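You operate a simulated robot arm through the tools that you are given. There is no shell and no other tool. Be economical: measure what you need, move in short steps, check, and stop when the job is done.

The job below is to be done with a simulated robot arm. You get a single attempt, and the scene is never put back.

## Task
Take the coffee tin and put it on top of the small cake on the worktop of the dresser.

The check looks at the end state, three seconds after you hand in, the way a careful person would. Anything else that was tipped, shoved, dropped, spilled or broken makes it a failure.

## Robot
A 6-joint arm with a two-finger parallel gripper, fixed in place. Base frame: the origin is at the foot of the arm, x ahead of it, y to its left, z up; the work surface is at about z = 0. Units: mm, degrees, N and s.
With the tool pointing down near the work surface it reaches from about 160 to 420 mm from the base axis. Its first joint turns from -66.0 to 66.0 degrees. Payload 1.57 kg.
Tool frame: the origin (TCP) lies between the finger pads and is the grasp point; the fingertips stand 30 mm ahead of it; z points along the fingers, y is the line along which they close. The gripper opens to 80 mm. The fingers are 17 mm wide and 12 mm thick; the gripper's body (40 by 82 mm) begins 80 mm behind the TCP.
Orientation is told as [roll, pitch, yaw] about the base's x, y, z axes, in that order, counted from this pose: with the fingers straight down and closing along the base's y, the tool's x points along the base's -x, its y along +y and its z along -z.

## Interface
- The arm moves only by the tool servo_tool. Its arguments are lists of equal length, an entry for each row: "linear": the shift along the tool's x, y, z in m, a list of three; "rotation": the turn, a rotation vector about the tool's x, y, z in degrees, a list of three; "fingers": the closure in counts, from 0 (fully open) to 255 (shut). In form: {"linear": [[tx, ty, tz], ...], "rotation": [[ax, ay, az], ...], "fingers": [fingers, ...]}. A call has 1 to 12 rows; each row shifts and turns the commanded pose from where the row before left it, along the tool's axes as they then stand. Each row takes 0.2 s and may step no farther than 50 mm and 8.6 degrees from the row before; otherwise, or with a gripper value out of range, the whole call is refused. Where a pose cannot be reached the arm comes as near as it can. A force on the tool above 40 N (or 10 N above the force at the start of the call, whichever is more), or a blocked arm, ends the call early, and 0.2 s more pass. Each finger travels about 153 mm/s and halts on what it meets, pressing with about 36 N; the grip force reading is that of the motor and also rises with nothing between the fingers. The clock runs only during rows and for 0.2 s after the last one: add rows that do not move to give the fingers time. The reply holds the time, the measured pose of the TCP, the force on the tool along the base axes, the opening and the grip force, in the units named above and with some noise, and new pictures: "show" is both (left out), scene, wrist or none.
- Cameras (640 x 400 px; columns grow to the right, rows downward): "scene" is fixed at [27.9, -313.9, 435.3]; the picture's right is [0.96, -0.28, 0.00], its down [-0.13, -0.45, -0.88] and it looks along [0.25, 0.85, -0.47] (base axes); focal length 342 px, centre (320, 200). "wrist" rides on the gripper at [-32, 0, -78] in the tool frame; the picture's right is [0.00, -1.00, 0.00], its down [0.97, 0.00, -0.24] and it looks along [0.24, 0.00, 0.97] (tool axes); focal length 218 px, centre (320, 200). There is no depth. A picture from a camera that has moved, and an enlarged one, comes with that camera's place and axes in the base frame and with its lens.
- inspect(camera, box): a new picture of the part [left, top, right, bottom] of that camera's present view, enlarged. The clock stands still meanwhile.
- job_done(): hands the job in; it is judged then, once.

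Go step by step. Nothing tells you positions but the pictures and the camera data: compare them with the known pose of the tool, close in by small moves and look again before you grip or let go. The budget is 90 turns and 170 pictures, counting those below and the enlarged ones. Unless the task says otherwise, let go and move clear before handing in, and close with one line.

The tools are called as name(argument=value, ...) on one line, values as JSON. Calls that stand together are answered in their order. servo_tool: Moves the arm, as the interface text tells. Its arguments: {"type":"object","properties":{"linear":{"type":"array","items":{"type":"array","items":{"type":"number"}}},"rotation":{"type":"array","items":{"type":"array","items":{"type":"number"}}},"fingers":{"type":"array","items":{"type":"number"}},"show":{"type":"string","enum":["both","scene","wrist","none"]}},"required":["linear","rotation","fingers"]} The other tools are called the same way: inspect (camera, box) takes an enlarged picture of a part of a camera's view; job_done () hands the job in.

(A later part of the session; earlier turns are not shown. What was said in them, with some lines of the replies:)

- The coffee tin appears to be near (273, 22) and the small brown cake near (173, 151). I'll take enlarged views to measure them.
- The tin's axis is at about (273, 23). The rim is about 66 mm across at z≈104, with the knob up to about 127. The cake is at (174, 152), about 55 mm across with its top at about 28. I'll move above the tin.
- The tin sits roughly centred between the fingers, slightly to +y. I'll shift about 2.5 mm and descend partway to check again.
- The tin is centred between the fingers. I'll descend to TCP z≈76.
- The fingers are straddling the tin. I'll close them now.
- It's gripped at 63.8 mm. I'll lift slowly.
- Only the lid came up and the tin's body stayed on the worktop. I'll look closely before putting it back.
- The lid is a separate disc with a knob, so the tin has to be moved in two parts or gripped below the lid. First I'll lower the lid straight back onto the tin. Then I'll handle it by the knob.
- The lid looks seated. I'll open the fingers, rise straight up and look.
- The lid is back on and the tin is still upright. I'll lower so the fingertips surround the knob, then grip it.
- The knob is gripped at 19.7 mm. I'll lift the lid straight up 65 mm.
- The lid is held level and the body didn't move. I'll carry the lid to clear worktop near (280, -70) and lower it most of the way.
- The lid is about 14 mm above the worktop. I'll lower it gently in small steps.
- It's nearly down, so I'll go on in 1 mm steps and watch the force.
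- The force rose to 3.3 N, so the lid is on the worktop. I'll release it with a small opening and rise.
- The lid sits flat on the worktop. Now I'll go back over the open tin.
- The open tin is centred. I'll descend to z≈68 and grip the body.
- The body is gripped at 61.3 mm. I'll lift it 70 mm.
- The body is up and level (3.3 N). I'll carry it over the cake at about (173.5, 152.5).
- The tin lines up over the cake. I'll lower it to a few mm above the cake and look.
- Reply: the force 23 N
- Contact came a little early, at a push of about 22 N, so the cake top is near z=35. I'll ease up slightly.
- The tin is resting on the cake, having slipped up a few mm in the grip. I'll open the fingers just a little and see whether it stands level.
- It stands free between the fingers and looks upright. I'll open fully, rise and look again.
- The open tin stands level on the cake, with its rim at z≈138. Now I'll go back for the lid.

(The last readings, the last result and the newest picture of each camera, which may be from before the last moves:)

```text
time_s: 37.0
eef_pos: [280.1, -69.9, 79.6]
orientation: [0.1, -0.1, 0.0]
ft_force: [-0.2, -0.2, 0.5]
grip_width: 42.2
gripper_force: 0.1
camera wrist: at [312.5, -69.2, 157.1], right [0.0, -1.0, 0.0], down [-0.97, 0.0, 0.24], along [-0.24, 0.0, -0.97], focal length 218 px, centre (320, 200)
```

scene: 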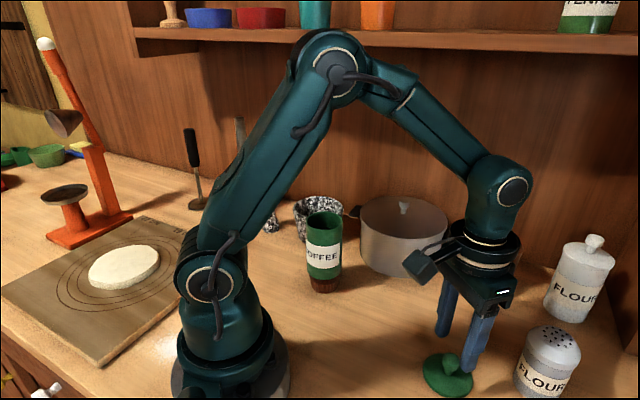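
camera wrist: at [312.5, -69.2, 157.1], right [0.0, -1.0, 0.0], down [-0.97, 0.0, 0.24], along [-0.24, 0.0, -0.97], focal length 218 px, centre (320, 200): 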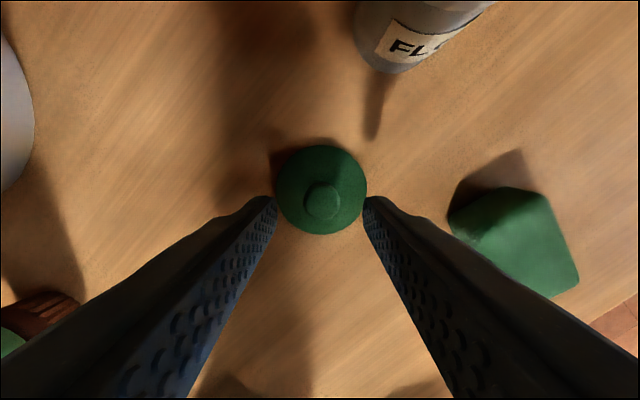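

The knob is centred below. I'll descend and grip it at the same height as before.

servo_tool(linear=[[0, 0, 0.015], [0, 0, 0.015], [0, 0, 0.008], [0, 0, 0.003], [0, 0, 0], [0, 0, 0], [0, 0, 0], [0, 0, 0], [0, 0, 0]], rotation=[[0, 0, 0], [0, 0, 0], [0, 0, 0], [0, 0, 0], [0, 0, 0], [0, 0, 0], [0, 0, 0], [0, 0, 0], [0, 0, 0]], fingers=[120, 120, 120, 120, 150, 170, 180, 255, 255], show="wrist")

```text
time_s: 39.0
eef_pos: [280.1, -70.4, 37.4]
orientation: [0.0, -0.1, 0.0]
ft_force: [0.4, -0.5, -0.1]
grip_width: 19.5
gripper_force: 33.3
camera wrist: at [311.7, -69.8, 116.4], right [0.0, -1.0, 0.0], down [-0.97, 0.0, 0.24], along [-0.24, 0.0, -0.97], focal length 218 px, centre (320, 200)
```

wrist: 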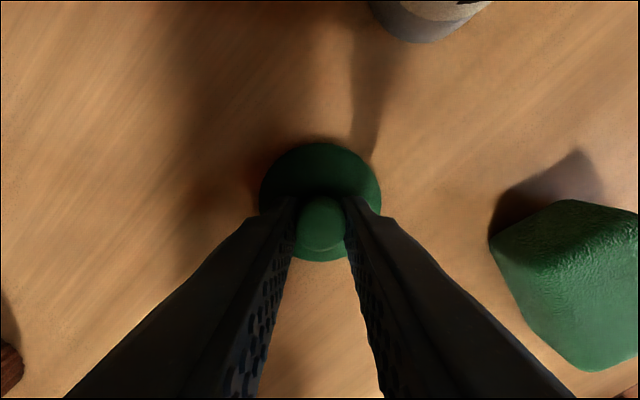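

Gripped. I'll lift to z≈214.

servo_tool(linear=[[0, 0, -0.01], [0, 0, -0.025], [0, 0, -0.035], [0, 0, -0.035], [0, 0, -0.035], [0, 0, -0.025], [0, 0, -0.01], [0, 0, 0], [0, 0, 0]], rotation=[[0, 0, 0], [0, 0, 0], [0, 0, 0], [0, 0, 0], [0, 0, 0], [0, 0, 0], [0, 0, 0], [0, 0, 0], [0, 0, 0]], fingers=[255, 255, 255, 255, 255, 255, 255, 255, 255], show="scene")

inspect(camera="scene", box=[270, 190, 380, 300])

```text
time_s: 41.0
eef_pos: [280.5, -69.8, 213.8]
orientation: [0.0, 0.0, 0.0]
ft_force: [0.0, 0.7, 0.4]
grip_width: 19.4
gripper_force: 33.2
```

scene: 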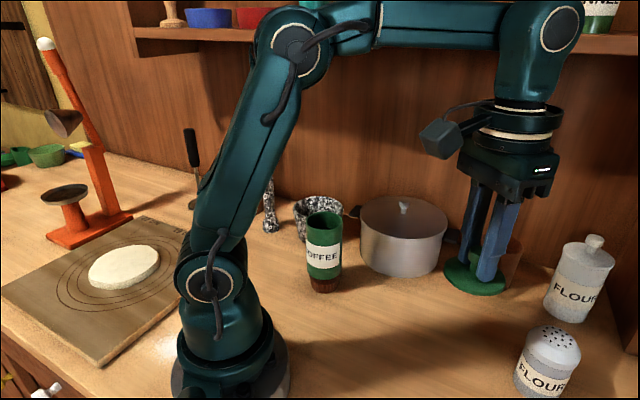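

```text
3.64 times, centred on (325, 245) of scene
camera zoom: at [27.9, -313.9, 435.3], right [0.96, -0.28, 0.0], down [-0.13, -0.45, -0.88], along [0.25, 0.85, -0.47], focal length 1244 px, centre (302, 36)
```

zoom: 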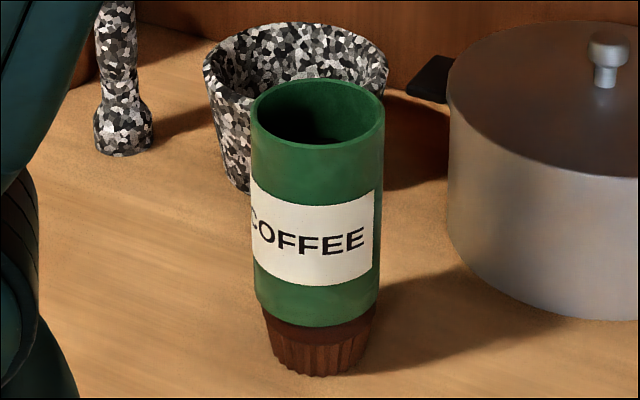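

The tin is still and the lid is up. I'll carry the lid over the tin.

servo_tool(linear=[[0.006, 0.012, 0], [0.012, 0.025, 0], [0.013, 0.027, 0], [0.013, 0.027, 0], [0.013, 0.027, 0], [0.013, 0.027, 0], [0.013, 0.027, 0], [0.012, 0.025, 0], [0.008, 0.016, 0], [0.004, 0.0085, 0], [0, 0, 0], [0, 0, 0]], rotation=[[0, 0, 0], [0, 0, 0], [0, 0, 0], [0, 0, 0], [0, 0, 0], [0, 0, 0], [0, 0, 0], [0, 0, 0], [0, 0, 0], [0, 0, 0], [0, 0, 0], [0, 0, 0]], fingers=[255, 255, 255, 255, 255, 255, 255, 255, 255, 255, 255, 255])

inspect(camera="scene", box=[260, 160, 400, 300])

```text
time_s: 43.6
eef_pos: [172.1, 151.9, 212.8]
orientation: [0.1, 0.0, 0.0]
ft_force: [-0.3, -0.3, 0.0]
grip_width: 19.3
gripper_force: 33.3
camera wrist: at [204.1, 151.8, 291.7], right [0.0, -1.0, 0.0], down [-0.97, 0.0, 0.24], along [-0.24, 0.0, -0.97], focal length 218 px, centre (320, 200)
```

scene: 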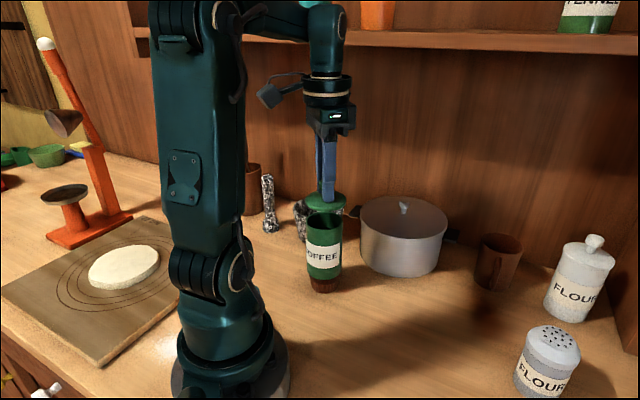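
wrist: 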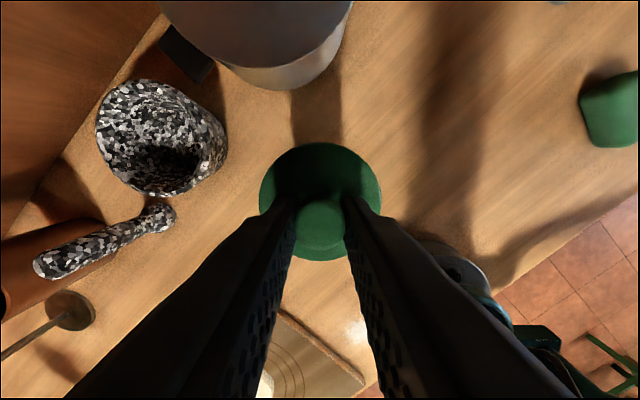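

```text
2.86 times, centred on (330, 230) of scene
camera zoom: at [27.9, -313.9, 435.3], right [0.96, -0.28, 0.0], down [-0.13, -0.45, -0.88], along [0.25, 0.85, -0.47], focal length 978 px, centre (291, 114)
```

zoom: 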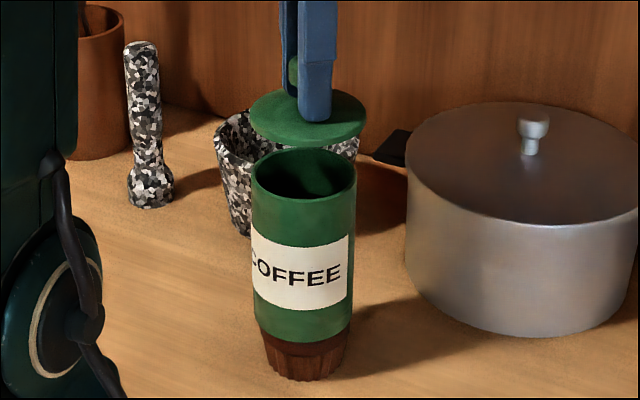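

The lid is above the tin. I'll zoom in to check the sideways alignment.

inspect(camera="scene", box=[300, 185, 350, 235])

```text
8.00 times, centred on (325, 210) of scene
camera zoom: at [27.9, -313.9, 435.3], right [0.96, -0.28, 0.0], down [-0.13, -0.45, -0.88], along [0.25, 0.85, -0.47], focal length 2738 px, centre (280, 120)
```

zoom: 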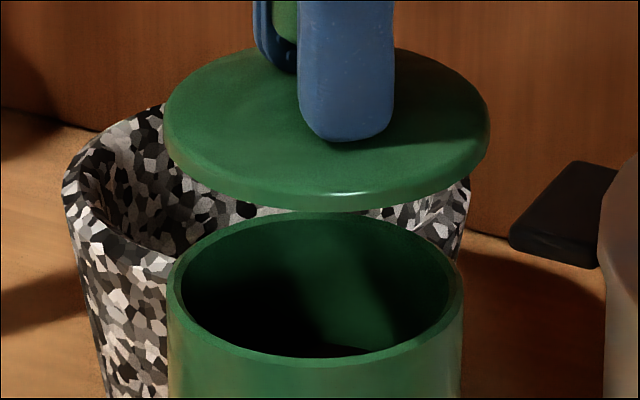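

The lid sits about 2 mm too far toward +x relative to the tin. I'll correct that and lower partway.

servo_tool(linear=[[0.0023, 0.0003, 0], [0, 0, 0.015], [0, 0, 0.012], [0, 0, 0], [0, 0, 0]], rotation=[[0, 0, 0], [0, 0, 0], [0, 0, 0], [0, 0, 0], [0, 0, 0]], fingers=[255, 255, 255, 255, 255], show="none")

inspect(camera="scene", box=[300, 185, 350, 235])

```text
time_s: 44.8
eef_pos: [171.5, 151.1, 186.0]
orientation: [0.0, 0.0, 0.0]
ft_force: [0.6, 0.0, -1.4]
grip_width: 19.5
gripper_force: 33.2
```

```text
8.00 times, centred on (325, 210) of scene
camera zoom: at [27.9, -313.9, 435.3], right [0.96, -0.28, 0.0], down [-0.13, -0.45, -0.88], along [0.25, 0.85, -0.47], focal length 2738 px, centre (280, 120)
```

zoom: 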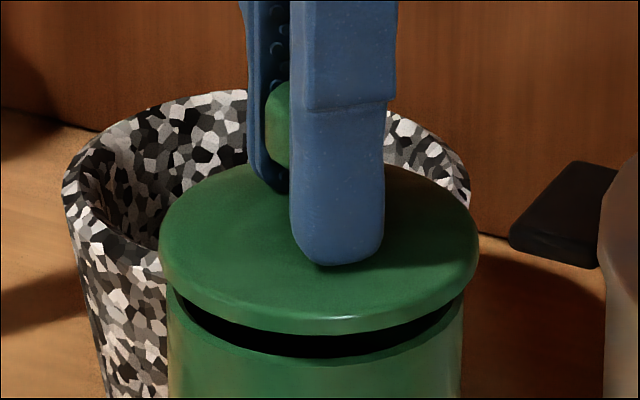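

Aligned to under 1 mm. I'll lower closer with small steps.

servo_tool(linear=[[0.0005, 0, 0.004], [0, 0, 0.003], [0, 0, 0.001], [0, 0, 0], [0, 0, 0]], rotation=[[0, 0, 0], [0, 0, 0], [0, 0, 0], [0, 0, 0], [0, 0, 0]], fingers=[255, 255, 255, 255, 255], show="none")

inspect(camera="scene", box=[300, 185, 350, 235])

```text
time_s: 46.0
eef_pos: [170.8, 152.1, 178.1]
orientation: [0.0, 0.0, 0.0]
ft_force: [-0.1, -0.4, -1.0]
grip_width: 19.8
gripper_force: 33.2
```

```text
8.00 times, centred on (325, 210) of scene
camera zoom: at [27.9, -313.9, 435.3], right [0.96, -0.28, 0.0], down [-0.13, -0.45, -0.88], along [0.25, 0.85, -0.47], focal length 2738 px, centre (280, 120)
```

zoom: 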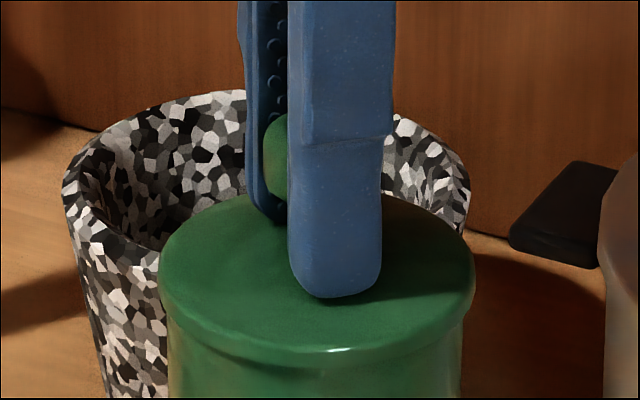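

It's almost seated. I'll go down in 0.5 mm steps and check the force.

servo_tool(linear=[[0.0003, 0, 0.0005], [0, 0, 0.0005], [0, 0, 0]], rotation=[[0, 0, 0], [0, 0, 0], [0, 0, 0]], fingers=[255, 255, 255], show="none")

inspect(camera="scene", box=[290, 190, 360, 300])

```text
time_s: 46.8
eef_pos: [170.0, 153.4, 178.1]
orientation: [0.0, 0.1, -0.1]
ft_force: [0.5, 0.2, -0.3]
grip_width: 19.7
gripper_force: 33.2
```

```text
3.64 times, centred on (325, 245) of scene
camera zoom: at [27.9, -313.9, 435.3], right [0.96, -0.28, 0.0], down [-0.13, -0.45, -0.88], along [0.25, 0.85, -0.47], focal length 1244 px, centre (302, 36)
```

zoom: 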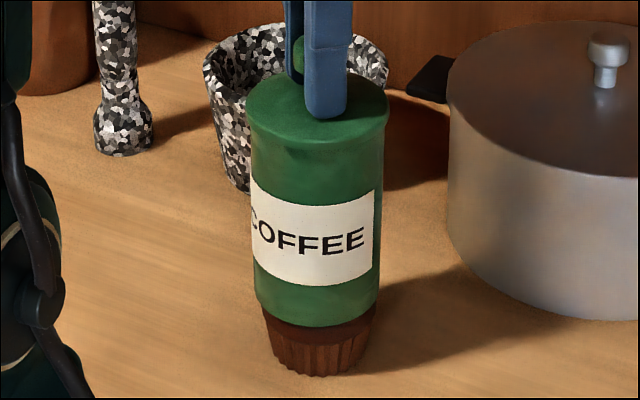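

servo_tool(linear=[[0, 0, 0.0005], [0, 0, 0.0003], [0, 0, 0], [0, 0, 0]], rotation=[[0, 0, 0], [0, 0, 0], [0, 0, 0], [0, 0, 0]], fingers=[255, 255, 255, 255], show="none")

inspect(camera="scene", box=[300, 185, 350, 235])

```text
time_s: 47.8
eef_pos: [170.6, 152.5, 178.3]
orientation: [0.0, -0.3, -0.1]
ft_force: [-1.5, -0.1, 19.3]
grip_width: 19.5
gripper_force: 33.8
```

```text
8.00 times, centred on (325, 210) of scene
camera zoom: at [27.9, -314.0, 435.2], right [0.96, -0.28, 0.0], down [-0.13, -0.45, -0.88], along [0.25, 0.85, -0.47], focal length 2738 px, centre (280, 120)
```

zoom: 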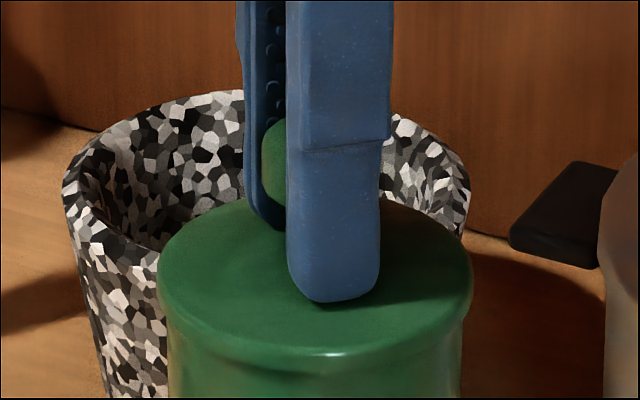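

It's seated, with contact at 19 N. I'll ease up 0.5 mm to remove the load, then release gently.

servo_tool(linear=[[0, 0, -0.0003], [0, 0, -0.0003], [0, 0, 0], [0, 0, 0]], rotation=[[0, 0, 0], [0, 0, 0], [0, 0, 0], [0, 0, 0]], fingers=[255, 255, 255, 255], show="none")

inspect(camera="scene", box=[290, 190, 360, 300])

```text
time_s: 48.8
eef_pos: [169.0, 150.9, 177.3]
orientation: [0.0, 0.0, 0.0]
ft_force: [2.5, 1.0, 6.8]
grip_width: 19.7
gripper_force: 33.1
```

```text
3.64 times, centred on (325, 245) of scene
camera zoom: at [27.9, -313.9, 435.3], right [0.96, -0.28, 0.0], down [-0.13, -0.45, -0.88], along [0.25, 0.85, -0.47], focal length 1244 px, centre (302, 36)
```

zoom: 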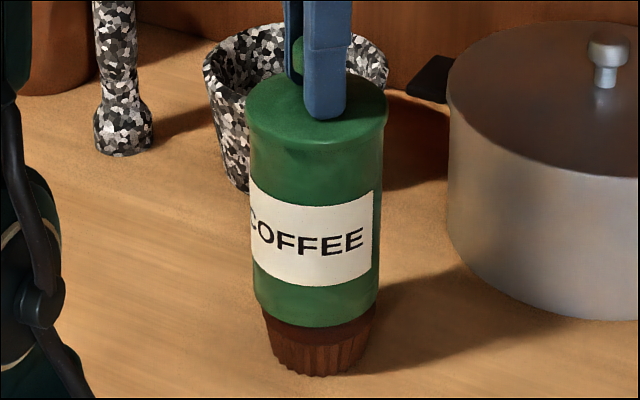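

Still a slight load of 6.8 N. I'll ease up another 0.3 mm, open the fingers gradually, then rise.

servo_tool(linear=[[0, 0, -0.0003], [0, 0, 0], [0, 0, 0], [0, 0, 0], [0, 0, 0]], rotation=[[0, 0, 0], [0, 0, 0], [0, 0, 0], [0, 0, 0], [0, 0, 0]], fingers=[255, 255, 180, 160, 130], show="none")

inspect(camera="scene", box=[290, 190, 360, 300])

```text
time_s: 50.0
eef_pos: [169.8, 151.8, 177.6]
orientation: [0.0, -0.1, 0.0]
ft_force: [0.8, -0.4, 0.4]
grip_width: 39.2
gripper_force: 0.0
```

```text
3.64 times, centred on (325, 245) of scene
camera zoom: at [27.9, -313.9, 435.3], right [0.96, -0.28, 0.0], down [-0.13, -0.45, -0.88], along [0.25, 0.85, -0.47], focal length 1244 px, centre (302, 36)
```

zoom: 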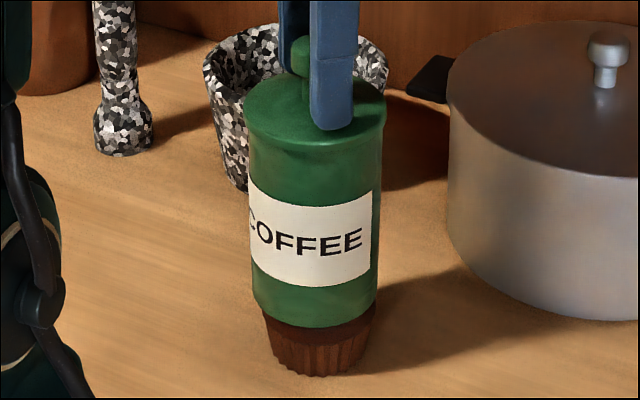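

The lid is free and the tin is standing. I'll rise straight up and check.

servo_tool(linear=[[0, 0, -0.01], [0, 0, -0.02], [0, 0, -0.03], [0, 0, -0.03], [0, 0, -0.02], [0, 0, 0], [0, 0, 0], [0, 0, 0], [0, 0, 0]], rotation=[[0, 0, 0], [0, 0, 0], [0, 0, 0], [0, 0, 0], [0, 0, 0], [0, 0, 0], [0, 0, 0], [0, 0, 0], [0, 0, 0]], fingers=[130, 130, 130, 130, 130, 130, 130, 130, 130])

inspect(camera="scene", box=[290, 180, 370, 300])

```text
time_s: 52.0
eef_pos: [170.5, 151.6, 286.8]
orientation: [0.1, 0.0, 0.0]
ft_force: [0.4, 0.4, 0.2]
grip_width: 39.1
gripper_force: 0.1
camera wrist: at [201.5, 152.3, 365.9], right [0.0, -1.0, 0.0], down [-0.97, 0.0, 0.24], along [-0.24, 0.0, -0.97], focal length 218 px, centre (320, 200)
```

scene: 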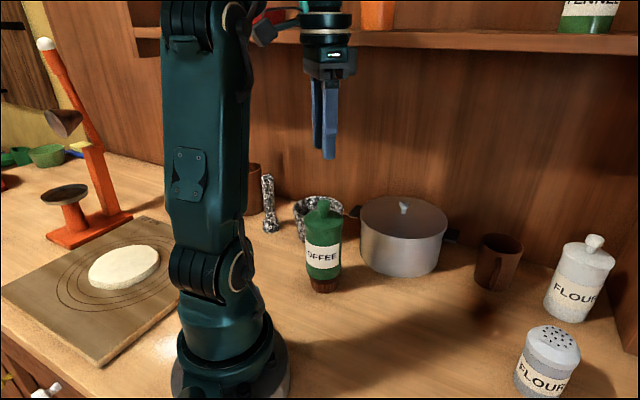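
wrist: 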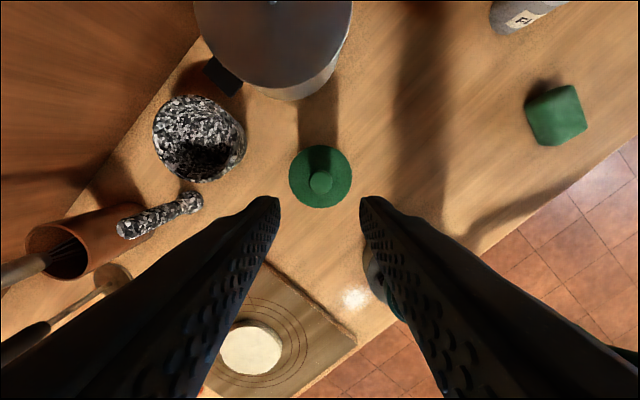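

```text
3.33 times, centred on (330, 240) of scene
camera zoom: at [27.9, -313.9, 435.3], right [0.96, -0.28, 0.0], down [-0.13, -0.45, -0.88], along [0.25, 0.85, -0.47], focal length 1141 px, centre (287, 67)
```

zoom: 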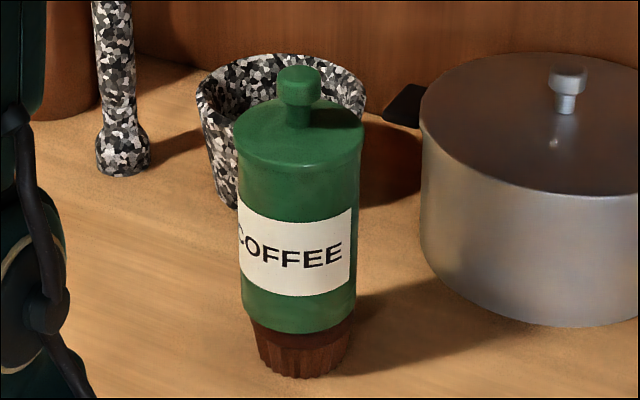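

The coffee tin stands upright on the cake with its lid on. Nothing else in the pictures looks disturbed, and the arm is clear, so I'll hand in.

job_done()

```text
The job is handed in.
```

The coffee tin is standing on the small cake with its lid back on, and I've handed the job in. The lid is loose and came off on the first lift, so I moved the tin and lid separately.
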